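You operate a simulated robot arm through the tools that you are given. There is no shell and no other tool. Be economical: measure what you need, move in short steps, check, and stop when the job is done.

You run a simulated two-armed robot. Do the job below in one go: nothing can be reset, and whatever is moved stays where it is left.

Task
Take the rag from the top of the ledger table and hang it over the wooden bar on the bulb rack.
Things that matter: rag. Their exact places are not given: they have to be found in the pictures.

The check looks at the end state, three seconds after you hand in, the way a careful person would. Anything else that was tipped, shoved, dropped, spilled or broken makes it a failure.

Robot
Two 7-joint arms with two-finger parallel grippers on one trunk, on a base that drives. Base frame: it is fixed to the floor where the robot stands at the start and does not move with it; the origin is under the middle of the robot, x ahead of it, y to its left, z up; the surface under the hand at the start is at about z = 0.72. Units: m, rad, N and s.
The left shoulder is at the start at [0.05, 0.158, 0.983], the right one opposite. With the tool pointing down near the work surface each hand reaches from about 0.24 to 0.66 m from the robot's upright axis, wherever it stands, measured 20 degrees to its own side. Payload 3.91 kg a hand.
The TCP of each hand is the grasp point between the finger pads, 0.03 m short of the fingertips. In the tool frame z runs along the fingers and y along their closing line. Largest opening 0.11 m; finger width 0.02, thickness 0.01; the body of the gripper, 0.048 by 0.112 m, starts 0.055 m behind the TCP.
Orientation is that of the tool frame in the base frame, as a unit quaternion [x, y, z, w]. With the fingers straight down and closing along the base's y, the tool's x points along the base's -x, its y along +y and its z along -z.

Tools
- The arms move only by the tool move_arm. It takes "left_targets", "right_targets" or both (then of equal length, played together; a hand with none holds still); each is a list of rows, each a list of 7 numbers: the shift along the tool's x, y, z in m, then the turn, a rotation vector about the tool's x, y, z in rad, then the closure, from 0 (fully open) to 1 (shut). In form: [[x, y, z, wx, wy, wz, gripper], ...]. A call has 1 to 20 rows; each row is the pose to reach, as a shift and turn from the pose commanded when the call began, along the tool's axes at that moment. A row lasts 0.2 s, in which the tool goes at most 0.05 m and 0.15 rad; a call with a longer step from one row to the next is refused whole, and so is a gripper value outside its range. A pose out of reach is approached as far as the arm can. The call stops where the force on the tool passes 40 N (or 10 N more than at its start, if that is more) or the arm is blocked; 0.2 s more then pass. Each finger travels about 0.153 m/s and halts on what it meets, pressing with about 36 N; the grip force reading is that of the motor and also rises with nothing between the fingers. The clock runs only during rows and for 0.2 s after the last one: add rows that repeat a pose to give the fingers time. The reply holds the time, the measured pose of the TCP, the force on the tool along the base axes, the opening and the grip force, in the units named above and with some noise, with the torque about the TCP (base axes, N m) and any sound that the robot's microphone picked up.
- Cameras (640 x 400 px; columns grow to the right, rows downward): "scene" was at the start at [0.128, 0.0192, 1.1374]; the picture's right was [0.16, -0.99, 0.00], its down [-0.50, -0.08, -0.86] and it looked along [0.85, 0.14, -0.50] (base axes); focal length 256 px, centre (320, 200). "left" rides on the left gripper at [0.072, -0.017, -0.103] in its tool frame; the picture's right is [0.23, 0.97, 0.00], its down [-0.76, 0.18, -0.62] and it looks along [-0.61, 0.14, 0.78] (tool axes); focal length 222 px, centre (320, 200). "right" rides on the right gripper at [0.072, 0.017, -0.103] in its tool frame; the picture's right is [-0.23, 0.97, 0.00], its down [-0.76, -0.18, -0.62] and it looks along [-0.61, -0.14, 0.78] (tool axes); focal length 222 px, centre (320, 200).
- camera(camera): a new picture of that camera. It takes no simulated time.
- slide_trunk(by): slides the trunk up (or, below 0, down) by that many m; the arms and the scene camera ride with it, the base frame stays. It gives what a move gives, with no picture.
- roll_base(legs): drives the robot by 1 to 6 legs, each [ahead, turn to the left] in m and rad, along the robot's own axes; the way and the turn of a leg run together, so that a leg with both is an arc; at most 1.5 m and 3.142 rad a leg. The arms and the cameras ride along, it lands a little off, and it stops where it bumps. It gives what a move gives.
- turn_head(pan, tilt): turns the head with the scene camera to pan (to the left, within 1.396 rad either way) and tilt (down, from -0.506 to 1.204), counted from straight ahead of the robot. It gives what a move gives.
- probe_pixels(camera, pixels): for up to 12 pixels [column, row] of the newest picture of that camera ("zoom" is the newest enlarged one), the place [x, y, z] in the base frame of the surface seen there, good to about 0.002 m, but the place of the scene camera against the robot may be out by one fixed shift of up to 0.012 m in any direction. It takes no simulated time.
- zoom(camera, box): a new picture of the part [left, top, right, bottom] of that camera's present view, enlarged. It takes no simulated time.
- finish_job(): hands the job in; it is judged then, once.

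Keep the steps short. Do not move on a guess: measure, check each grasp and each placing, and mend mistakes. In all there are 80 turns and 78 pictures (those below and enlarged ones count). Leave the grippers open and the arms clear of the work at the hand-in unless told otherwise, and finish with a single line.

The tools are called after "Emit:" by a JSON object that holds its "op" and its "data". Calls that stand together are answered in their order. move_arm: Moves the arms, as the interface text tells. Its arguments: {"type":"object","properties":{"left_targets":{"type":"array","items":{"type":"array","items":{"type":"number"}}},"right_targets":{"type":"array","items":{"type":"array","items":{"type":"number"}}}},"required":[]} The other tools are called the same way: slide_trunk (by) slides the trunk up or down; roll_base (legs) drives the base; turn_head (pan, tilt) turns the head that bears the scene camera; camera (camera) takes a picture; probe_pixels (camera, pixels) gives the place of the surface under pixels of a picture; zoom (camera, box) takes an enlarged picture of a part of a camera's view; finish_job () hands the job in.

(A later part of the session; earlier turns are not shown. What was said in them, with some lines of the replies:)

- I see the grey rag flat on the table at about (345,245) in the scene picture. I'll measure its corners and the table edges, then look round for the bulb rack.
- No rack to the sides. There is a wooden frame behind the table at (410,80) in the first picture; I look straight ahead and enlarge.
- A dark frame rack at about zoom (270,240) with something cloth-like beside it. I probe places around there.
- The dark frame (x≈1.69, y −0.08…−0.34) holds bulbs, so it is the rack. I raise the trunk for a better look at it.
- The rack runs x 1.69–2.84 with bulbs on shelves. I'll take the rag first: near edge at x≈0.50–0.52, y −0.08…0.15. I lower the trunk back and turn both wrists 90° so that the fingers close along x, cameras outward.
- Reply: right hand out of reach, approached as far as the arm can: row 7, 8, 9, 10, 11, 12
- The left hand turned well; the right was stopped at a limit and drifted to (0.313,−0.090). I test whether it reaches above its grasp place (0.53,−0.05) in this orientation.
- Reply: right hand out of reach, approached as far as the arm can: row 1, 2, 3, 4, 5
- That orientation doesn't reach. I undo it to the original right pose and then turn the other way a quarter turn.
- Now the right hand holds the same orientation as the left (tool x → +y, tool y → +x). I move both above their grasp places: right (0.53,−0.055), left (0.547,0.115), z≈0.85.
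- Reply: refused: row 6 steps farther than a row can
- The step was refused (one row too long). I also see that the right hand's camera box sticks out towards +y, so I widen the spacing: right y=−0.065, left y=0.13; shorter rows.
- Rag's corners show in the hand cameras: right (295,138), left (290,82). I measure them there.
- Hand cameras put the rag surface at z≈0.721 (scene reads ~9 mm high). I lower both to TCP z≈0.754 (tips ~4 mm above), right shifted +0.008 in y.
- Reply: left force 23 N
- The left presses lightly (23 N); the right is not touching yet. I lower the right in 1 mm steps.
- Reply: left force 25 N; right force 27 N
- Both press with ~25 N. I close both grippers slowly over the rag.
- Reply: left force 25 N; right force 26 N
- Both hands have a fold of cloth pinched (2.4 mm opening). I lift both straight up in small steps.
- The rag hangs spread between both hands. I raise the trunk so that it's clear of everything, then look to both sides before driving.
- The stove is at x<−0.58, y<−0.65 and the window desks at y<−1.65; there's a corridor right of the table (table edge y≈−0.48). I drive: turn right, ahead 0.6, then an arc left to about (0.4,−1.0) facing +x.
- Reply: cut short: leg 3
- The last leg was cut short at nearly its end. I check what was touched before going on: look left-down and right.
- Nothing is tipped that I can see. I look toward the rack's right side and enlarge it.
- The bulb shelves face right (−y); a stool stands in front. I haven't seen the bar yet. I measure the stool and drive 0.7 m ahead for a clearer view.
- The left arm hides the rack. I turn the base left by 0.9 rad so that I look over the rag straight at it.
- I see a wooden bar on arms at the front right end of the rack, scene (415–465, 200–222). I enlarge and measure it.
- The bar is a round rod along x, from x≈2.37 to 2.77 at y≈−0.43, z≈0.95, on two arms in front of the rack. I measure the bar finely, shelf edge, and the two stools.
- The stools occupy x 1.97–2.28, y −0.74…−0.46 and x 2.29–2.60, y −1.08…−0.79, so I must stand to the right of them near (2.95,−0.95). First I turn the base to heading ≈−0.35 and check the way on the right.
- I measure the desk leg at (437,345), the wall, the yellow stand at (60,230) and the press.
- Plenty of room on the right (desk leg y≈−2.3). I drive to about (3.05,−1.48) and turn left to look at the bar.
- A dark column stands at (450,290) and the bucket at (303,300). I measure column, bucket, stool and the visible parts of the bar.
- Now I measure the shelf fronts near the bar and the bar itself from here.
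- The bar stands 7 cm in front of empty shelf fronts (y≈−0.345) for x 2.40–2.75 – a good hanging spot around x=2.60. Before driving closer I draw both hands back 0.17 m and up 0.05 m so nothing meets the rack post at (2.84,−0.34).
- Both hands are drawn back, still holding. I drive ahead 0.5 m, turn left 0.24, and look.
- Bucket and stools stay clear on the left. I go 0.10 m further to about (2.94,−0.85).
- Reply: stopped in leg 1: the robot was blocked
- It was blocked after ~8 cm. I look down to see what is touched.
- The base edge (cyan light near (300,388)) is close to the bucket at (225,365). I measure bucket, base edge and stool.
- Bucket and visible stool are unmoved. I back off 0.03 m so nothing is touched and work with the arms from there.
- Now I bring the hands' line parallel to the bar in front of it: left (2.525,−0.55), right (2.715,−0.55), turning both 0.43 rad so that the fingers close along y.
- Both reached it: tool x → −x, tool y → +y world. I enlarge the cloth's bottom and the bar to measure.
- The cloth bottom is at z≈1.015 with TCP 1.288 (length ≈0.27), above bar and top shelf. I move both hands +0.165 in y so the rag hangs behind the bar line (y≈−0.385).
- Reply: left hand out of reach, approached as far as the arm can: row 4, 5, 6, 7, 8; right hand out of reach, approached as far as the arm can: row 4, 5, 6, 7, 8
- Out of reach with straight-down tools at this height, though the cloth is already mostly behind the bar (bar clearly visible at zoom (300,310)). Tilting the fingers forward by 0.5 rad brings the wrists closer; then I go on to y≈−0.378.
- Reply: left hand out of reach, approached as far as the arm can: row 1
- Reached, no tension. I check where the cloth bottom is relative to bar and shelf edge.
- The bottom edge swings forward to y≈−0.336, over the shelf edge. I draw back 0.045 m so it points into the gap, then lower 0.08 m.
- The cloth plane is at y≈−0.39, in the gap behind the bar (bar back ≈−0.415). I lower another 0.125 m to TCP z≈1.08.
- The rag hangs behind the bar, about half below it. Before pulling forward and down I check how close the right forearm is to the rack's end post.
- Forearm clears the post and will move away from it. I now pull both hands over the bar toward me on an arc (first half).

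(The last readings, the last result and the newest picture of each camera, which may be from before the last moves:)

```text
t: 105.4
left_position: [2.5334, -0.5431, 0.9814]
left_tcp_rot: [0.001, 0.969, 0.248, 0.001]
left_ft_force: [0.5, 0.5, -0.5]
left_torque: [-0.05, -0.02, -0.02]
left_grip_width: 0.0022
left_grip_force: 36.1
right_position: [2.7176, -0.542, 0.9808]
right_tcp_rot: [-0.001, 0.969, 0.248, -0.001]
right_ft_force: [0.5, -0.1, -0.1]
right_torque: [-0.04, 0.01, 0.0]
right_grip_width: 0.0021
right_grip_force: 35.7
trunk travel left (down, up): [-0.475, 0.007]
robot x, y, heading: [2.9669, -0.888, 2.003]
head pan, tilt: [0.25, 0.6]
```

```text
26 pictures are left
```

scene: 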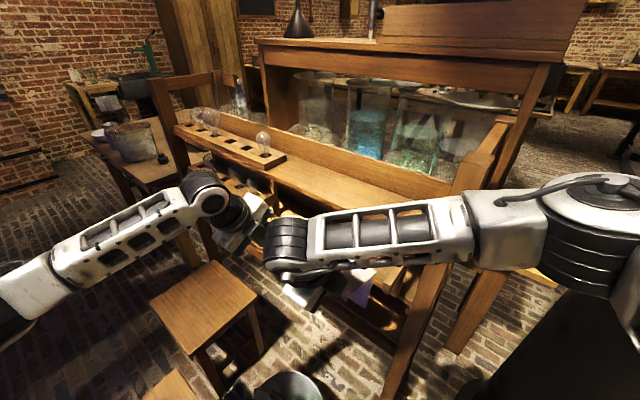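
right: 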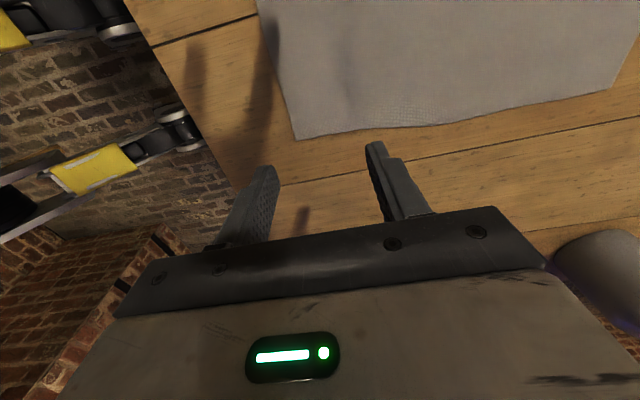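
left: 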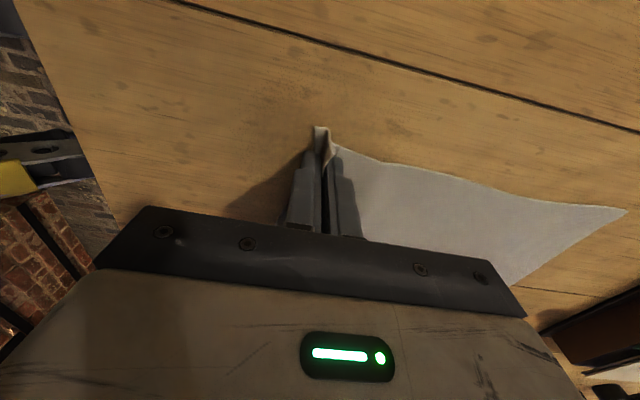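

No forces; the arms hide the cloth, but the path is as planned. I finish the arc down to y≈−0.527, z≈0.876.

Emit:
{"op": "move_arm", "data": {"left_targets": [[0, -0.0118, 0.0164, 0, 0, 0, 1], [0, -0.0236, 0.0327, 0, 0, 0, 1], [0, -0.0298, 0.0493, 0, 0, 0, 1], [0, -0.0359, 0.0659, 0, 0, 0, 1], [0, -0.0365, 0.0827, 0, 0, 0, 1], [0, -0.0371, 0.0994, 0, 0, 0, 1], [0, -0.0371, 0.0994, 0, 0, 0, 1]], "right_targets": [[0, -0.0118, 0.0164, 0, 0, 0, 1], [0, -0.0236, 0.0327, 0, 0, 0, 1], [0, -0.0298, 0.0493, 0, 0, 0, 1], [0, -0.0359, 0.0659, 0, 0, 0, 1], [0, -0.0365, 0.0827, 0, 0, 0, 1], [0, -0.0371, 0.0994, 0, 0, 0, 1], [0, -0.0371, 0.0994, 0, 0, 0, 1]]}}

Emit:
{"op": "zoom", "data": {"camera": "scene", "box": [200, 150, 440, 300]}}

Emit:
{"op": "camera", "data": {"camera": "right"}}

Emit:
{"op": "camera", "data": {"camera": "left"}}

```text
t: 107.0
left_position: [2.5339, -0.5267, 0.8762]
left_tcp_rot: [0.001, 0.969, 0.248, 0.0]
left_ft_force: [-0.4, 0.6, -0.3]
left_torque: [-0.06, 0.0, 0.0]
left_grip_width: 0.0022
left_grip_force: 35.8
right_position: [2.7171, -0.5276, 0.8742]
right_tcp_rot: [-0.001, 0.969, 0.248, -0.001]
right_ft_force: [-0.2, 0.2, 0.0]
right_torque: [-0.03, 0.01, 0.0]
right_grip_width: 0.0021
right_grip_force: 36.1
trunk travel left (down, up): [-0.475, 0.007]
robot x, y, heading: [2.9626, -0.8923, 1.998]
head pan, tilt: [0.25, 0.6]
```

```text
2.67 times, centred on (320, 225) of scene
```

zoom: 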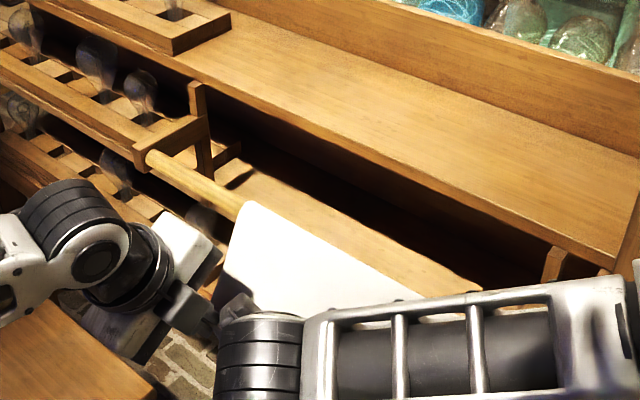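

```text
24 pictures are left
```

right: 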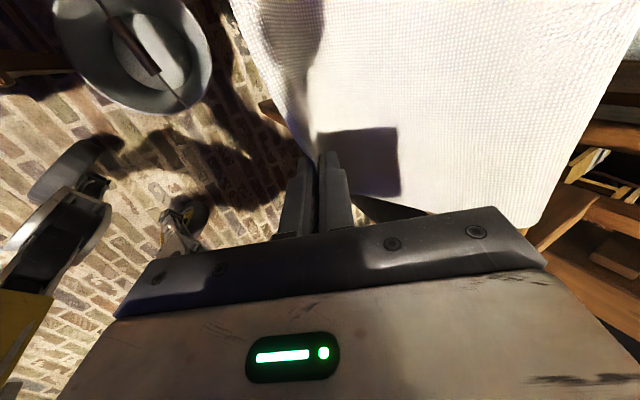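

```text
23 pictures are left
```

left: 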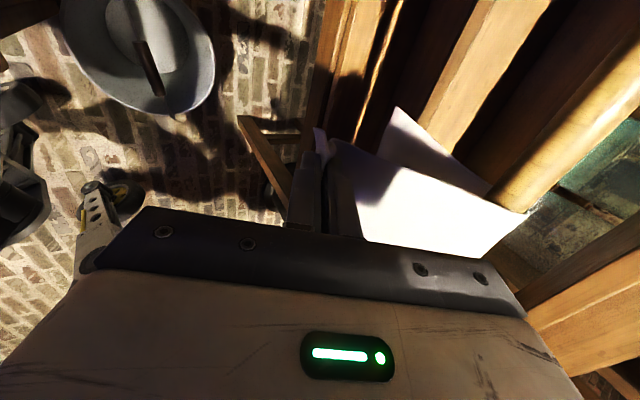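

The rag runs over the bar: left view shows front sheet, the bar (570,140) and the back flap corner near (398,112). I measure the flap.

Emit:
{"op": "probe_pixels", "data": {"camera": "left", "pixels": [[400, 118], [440, 150], [525, 215], [510, 190], [330, 145], [380, 200], [560, 150]]}}

Emit:
{"op": "probe_pixels", "data": {"camera": "right", "pixels": [[540, 220], [600, 110], [400, 60], [340, 150], [450, 180]]}}

```text
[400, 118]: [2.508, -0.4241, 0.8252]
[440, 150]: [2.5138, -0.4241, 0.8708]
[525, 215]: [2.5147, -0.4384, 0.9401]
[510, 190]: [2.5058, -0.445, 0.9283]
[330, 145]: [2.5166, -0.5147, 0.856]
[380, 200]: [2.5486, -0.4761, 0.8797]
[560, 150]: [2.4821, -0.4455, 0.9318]
```

```text
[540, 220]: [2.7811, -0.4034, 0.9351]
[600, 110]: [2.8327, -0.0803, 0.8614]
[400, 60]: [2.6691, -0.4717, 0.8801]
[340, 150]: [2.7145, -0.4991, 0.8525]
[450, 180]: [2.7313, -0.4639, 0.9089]
```

Back flap hangs ≈0.115 m, front ≈0.15 m: well balanced on the bar. I ease the hands slightly toward the bar for slack and open the fingers partly and slowly.

Emit:
{"op": "move_arm", "data": {"left_targets": [[0, 0.004, 0.013, 0, 0, 0, 1], [0, 0.006, 0.02, 0, 0, 0, 1], [0, 0.006, 0.02, 0, 0, 0, 0.95], [0, 0.006, 0.02, 0, 0, 0, 0.88], [0, 0.006, 0.02, 0, 0, 0, 0.8], [0, 0.006, 0.02, 0, 0, 0, 0.72], [0, 0.006, 0.02, 0, 0, 0, 0.65], [0, 0.006, 0.02, 0, 0, 0, 0.65]], "right_targets": [[0, 0.004, 0.013, 0, 0, 0, 1], [0, 0.006, 0.02, 0, 0, 0, 1], [0, 0.006, 0.02, 0, 0, 0, 0.95], [0, 0.006, 0.02, 0, 0, 0, 0.88], [0, 0.006, 0.02, 0, 0, 0, 0.8], [0, 0.006, 0.02, 0, 0, 0, 0.72], [0, 0.006, 0.02, 0, 0, 0, 0.65], [0, 0.006, 0.02, 0, 0, 0, 0.65]]}}

Emit:
{"op": "camera", "data": {"camera": "left"}}

Emit:
{"op": "camera", "data": {"camera": "right"}}

```text
t: 108.8
left_position: [2.5332, -0.5117, 0.8616]
left_tcp_rot: [0.001, 0.969, 0.248, 0.0]
left_ft_force: [-0.2, 0.0, -0.1]
left_torque: [-0.05, -0.01, -0.01]
left_grip_width: 0.0386
left_grip_force: 0.0
right_position: [2.7182, -0.5116, 0.8597]
right_tcp_rot: [0.0, 0.969, 0.248, -0.001]
right_ft_force: [-0.4, -0.5, 0.2]
right_torque: [0.0, -0.02, -0.02]
right_grip_width: 0.0387
right_grip_force: 0.0
trunk travel left (down, up): [-0.475, 0.007]
robot x, y, heading: [2.9627, -0.8888, 2.003]
head pan, tilt: [0.25, 0.6]
```

```text
22 pictures are left
```

left: 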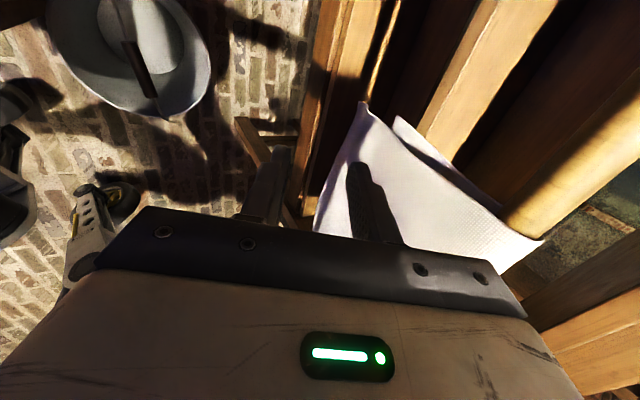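

```text
21 pictures are left
```

right: 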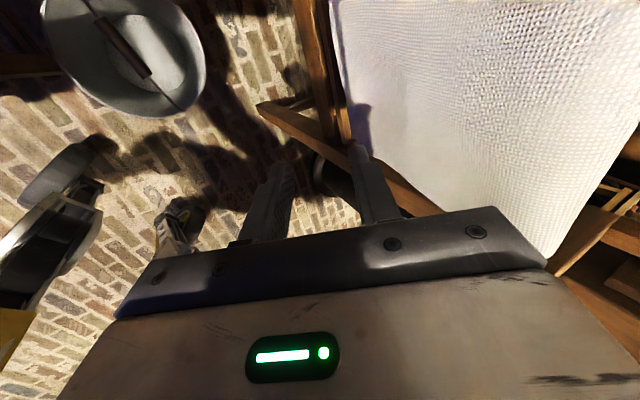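

Both fingers are free and the rag hangs on the bar. I withdraw both hands straight away (−y 0.1), then up.

Emit:
{"op": "move_arm", "data": {"left_targets": [[0, -0.022, -0.012, 0, 0, 0, 0.65], [0, -0.044, -0.024, 0, 0, 0, 0.65], [0, -0.066, -0.036, 0, 0, 0, 0.65], [0, -0.088, -0.048, 0, 0, 0, 0.5], [0, -0.069, -0.083, 0, 0, 0, 0.3], [0, -0.05, -0.118, 0, 0, 0, 0.1], [0, -0.03, -0.154, 0, 0, 0, 0], [0, -0.012, -0.189, 0, 0, 0, 0], [0, 0.007, -0.224, 0, 0, 0, 0], [0, 0.026, -0.259, 0, 0, 0, 0], [0, 0.026, -0.259, 0, 0, 0, 0]], "right_targets": [[0, -0.022, -0.012, 0, 0, 0, 0.65], [0, -0.044, -0.024, 0, 0, 0, 0.65], [0, -0.066, -0.036, 0, 0, 0, 0.65], [0, -0.088, -0.048, 0, 0, 0, 0.5], [0, -0.069, -0.083, 0, 0, 0, 0.3], [0, -0.05, -0.118, 0, 0, 0, 0.1], [0, -0.03, -0.154, 0, 0, 0, 0], [0, -0.012, -0.189, 0, 0, 0, 0], [0, 0.007, -0.224, 0, 0, 0, 0], [0, 0.026, -0.259, 0, 0, 0, 0], [0, 0.026, -0.259, 0, 0, 0, 0]]}}

Emit:
{"op": "camera", "data": {"camera": "scene"}}

Emit:
{"op": "zoom", "data": {"camera": "scene", "box": [230, 170, 430, 295]}}

```text
t: 111.2
left_position: [2.5313, -0.6107, 1.103]
left_tcp_rot: [0.002, 0.969, 0.247, 0.001]
left_ft_force: [-0.1, -0.7, -0.4]
left_torque: [0.01, -0.01, 0.02]
left_grip_width: 0.1099
left_grip_force: 0.0
right_position: [2.717, -0.6134, 1.0992]
right_tcp_rot: [0.0, 0.969, 0.248, -0.001]
right_ft_force: [0.6, 0.2, 0.1]
right_torque: [-0.04, -0.01, 0.0]
right_grip_width: 0.1099
right_grip_force: 0.1
trunk travel left (down, up): [-0.475, 0.007]
robot x, y, heading: [2.9592, -0.8932, 2.004]
head pan, tilt: [0.25, 0.6]
```

```text
20 pictures are left
```

scene: 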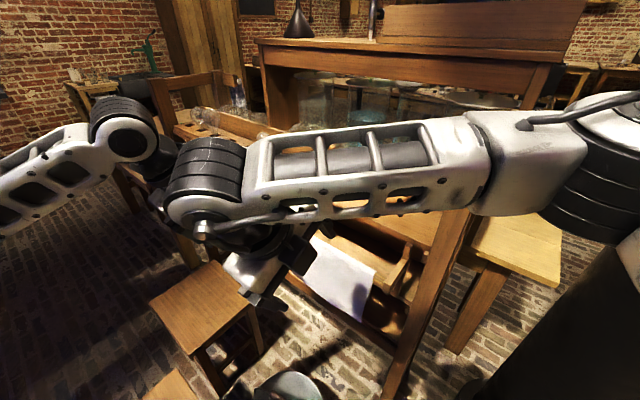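

```text
3.20 times, centred on (330, 232) of scene
```

zoom: 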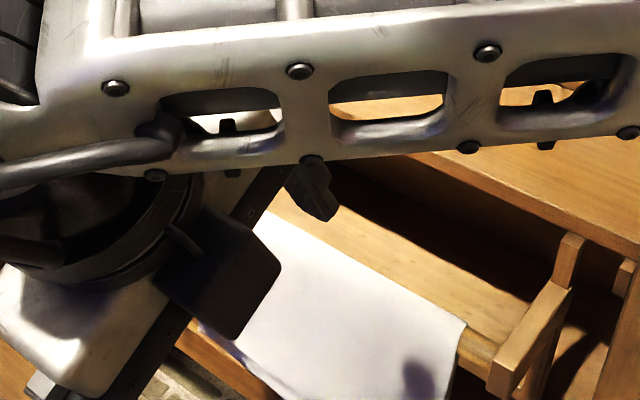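

The rag hangs over the bar by itself. I drive back 0.35 m (free floor behind) to be clear and check it.

Emit:
{"op": "roll_base", "data": {"legs": [[-0.35, 0]]}}

Emit:
{"op": "turn_head", "data": {"pan": 0.3, "tilt": 0.55}}

Emit:
{"op": "camera", "data": {"camera": "scene"}}

```text
t: 113.5
left_position: [2.6791, -0.9312, 1.1022]
left_tcp_rot: [0.002, 0.969, 0.248, 0.0]
left_ft_force: [-0.1, -0.1, 0.3]
left_torque: [0.01, 0.04, 0.01]
left_grip_width: 0.1099
left_grip_force: 0.1
right_position: [2.8636, -0.9332, 1.0988]
right_tcp_rot: [0.0, 0.969, 0.248, -0.001]
right_ft_force: [-0.2, 0.0, 0.8]
right_torque: [-0.01, -0.02, -0.02]
right_grip_width: 0.1098
right_grip_force: 0.1
trunk travel left (down, up): [-0.475, 0.007]
robot x, y, heading: [3.1102, -1.2089, 2.005]
head pan, tilt: [0.25, 0.6]
```

```text
t: 114.1
left_position: [2.6779, -0.9304, 1.1023]
left_tcp_rot: [0.001, 0.969, 0.247, 0.001]
left_ft_force: [-0.6, -0.1, -0.1]
left_torque: [-0.01, -0.03, 0.02]
left_grip_width: 0.1101
left_grip_force: 0.0
right_position: [2.864, -0.9318, 1.0977]
right_tcp_rot: [-0.001, 0.969, 0.248, -0.002]
right_ft_force: [0.5, -0.6, 0.5]
right_torque: [-0.02, 0.0, -0.01]
right_grip_width: 0.11
right_grip_force: 0.1
trunk travel left (down, up): [-0.475, 0.007]
robot x, y, heading: [3.1097, -1.2107, 2.003]
head pan, tilt: [0.3, 0.55]
```

```text
18 pictures are left
```

scene: 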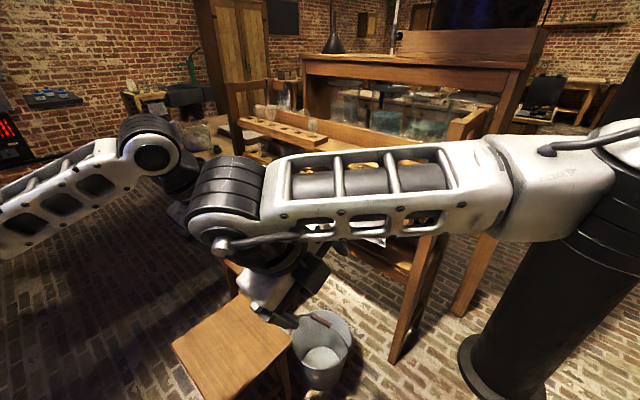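

The right forearm hides the rag. I shift the right hand 0.25 m to +x and 0.1 m left hand to −x out of the view.

Emit:
{"op": "move_arm", "data": {"right_targets": [[-0.04, 0, 0, 0, 0, 0, 0], [-0.08, 0, 0, 0, 0, 0, 0], [-0.12, 0, 0, 0, 0, 0, 0], [-0.16, 0, 0, 0, 0, 0, 0], [-0.2, 0, 0, 0, 0, 0, 0], [-0.25, 0, 0, 0, 0, 0, 0], [-0.25, 0, 0, 0, 0, 0, 0]], "left_targets": [[0.02, 0, 0, 0, 0, 0, 0], [0.04, 0, 0, 0, 0, 0, 0], [0.06, 0, 0, 0, 0, 0, 0], [0.08, 0, 0, 0, 0, 0, 0], [0.1, 0, 0, 0, 0, 0, 0], [0.1, 0, 0, 0, 0, 0, 0], [0.1, 0, 0, 0, 0, 0, 0]]}}

Emit:
{"op": "camera", "data": {"camera": "scene"}}

Emit:
{"op": "zoom", "data": {"camera": "scene", "box": [240, 120, 440, 245]}}

```text
t: 115.7
left_position: [2.575, -0.9286, 1.1012]
left_tcp_rot: [0.001, 0.969, 0.249, 0.001]
left_ft_force: [-0.1, 0.0, 0.2]
left_torque: [0.03, 0.01, 0.0]
left_grip_width: 0.1099
left_grip_force: 0.0
right_position: [3.0811, -0.9254, 1.0987]
right_tcp_rot: [0.0, 0.969, 0.247, -0.001]
right_ft_force: [-0.2, -0.1, 0.5]
right_torque: [0.01, -0.01, 0.04]
right_grip_width: 0.1101
right_grip_force: 0.1
right hand out of reach, approached as far as the arm can: row 6, 7
trunk travel left (down, up): [-0.475, 0.007]
robot x, y, heading: [3.1055, -1.2141, 2.002]
head pan, tilt: [0.3, 0.55]
```

```text
17 pictures are left
```

scene: 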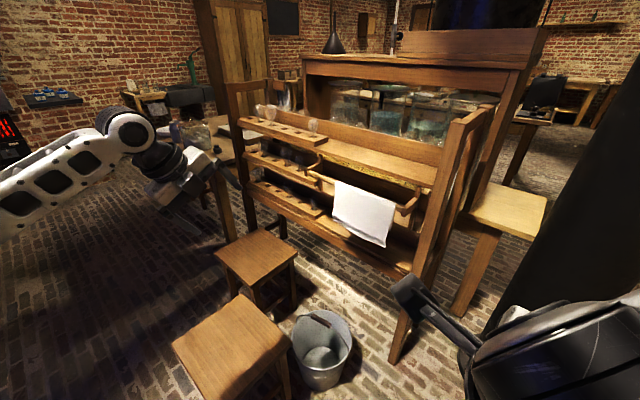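

```text
3.20 times, centred on (340, 182) of scene
```

zoom: 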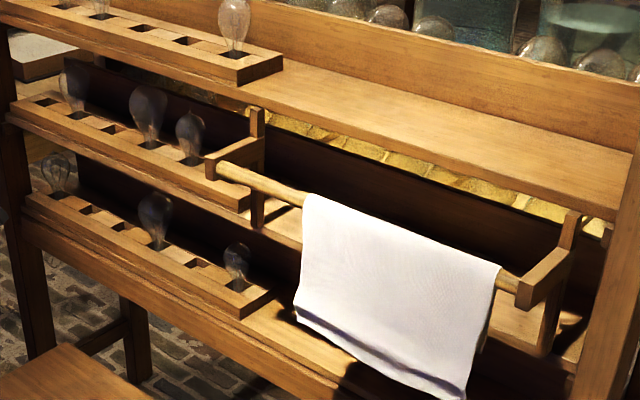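

The rag hangs neatly over the bar. I check that stool and bucket stayed where they were.

Emit:
{"op": "probe_pixels", "data": {"camera": "scene", "pixels": [[288, 343], [173, 345], [238, 297], [320, 313], [265, 285], [375, 200]]}}

```text
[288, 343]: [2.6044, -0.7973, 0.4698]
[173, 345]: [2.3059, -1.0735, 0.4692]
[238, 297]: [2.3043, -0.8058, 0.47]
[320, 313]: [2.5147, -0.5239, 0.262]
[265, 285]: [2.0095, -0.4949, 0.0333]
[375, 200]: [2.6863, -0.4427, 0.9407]
```

Stool corners match the earlier readings: (2.604,−0.797) against (2.602,−0.801). The bucket is where it was, the grippers are open and the arms are clear, so I hand in.

Emit:
{"op": "finish_job", "data": {}}

```text
The job is handed in.
```

The rag is hanging over the wooden bar on the bulb rack; the base bumped something on two drives, but I saw nothing tipped or moved.
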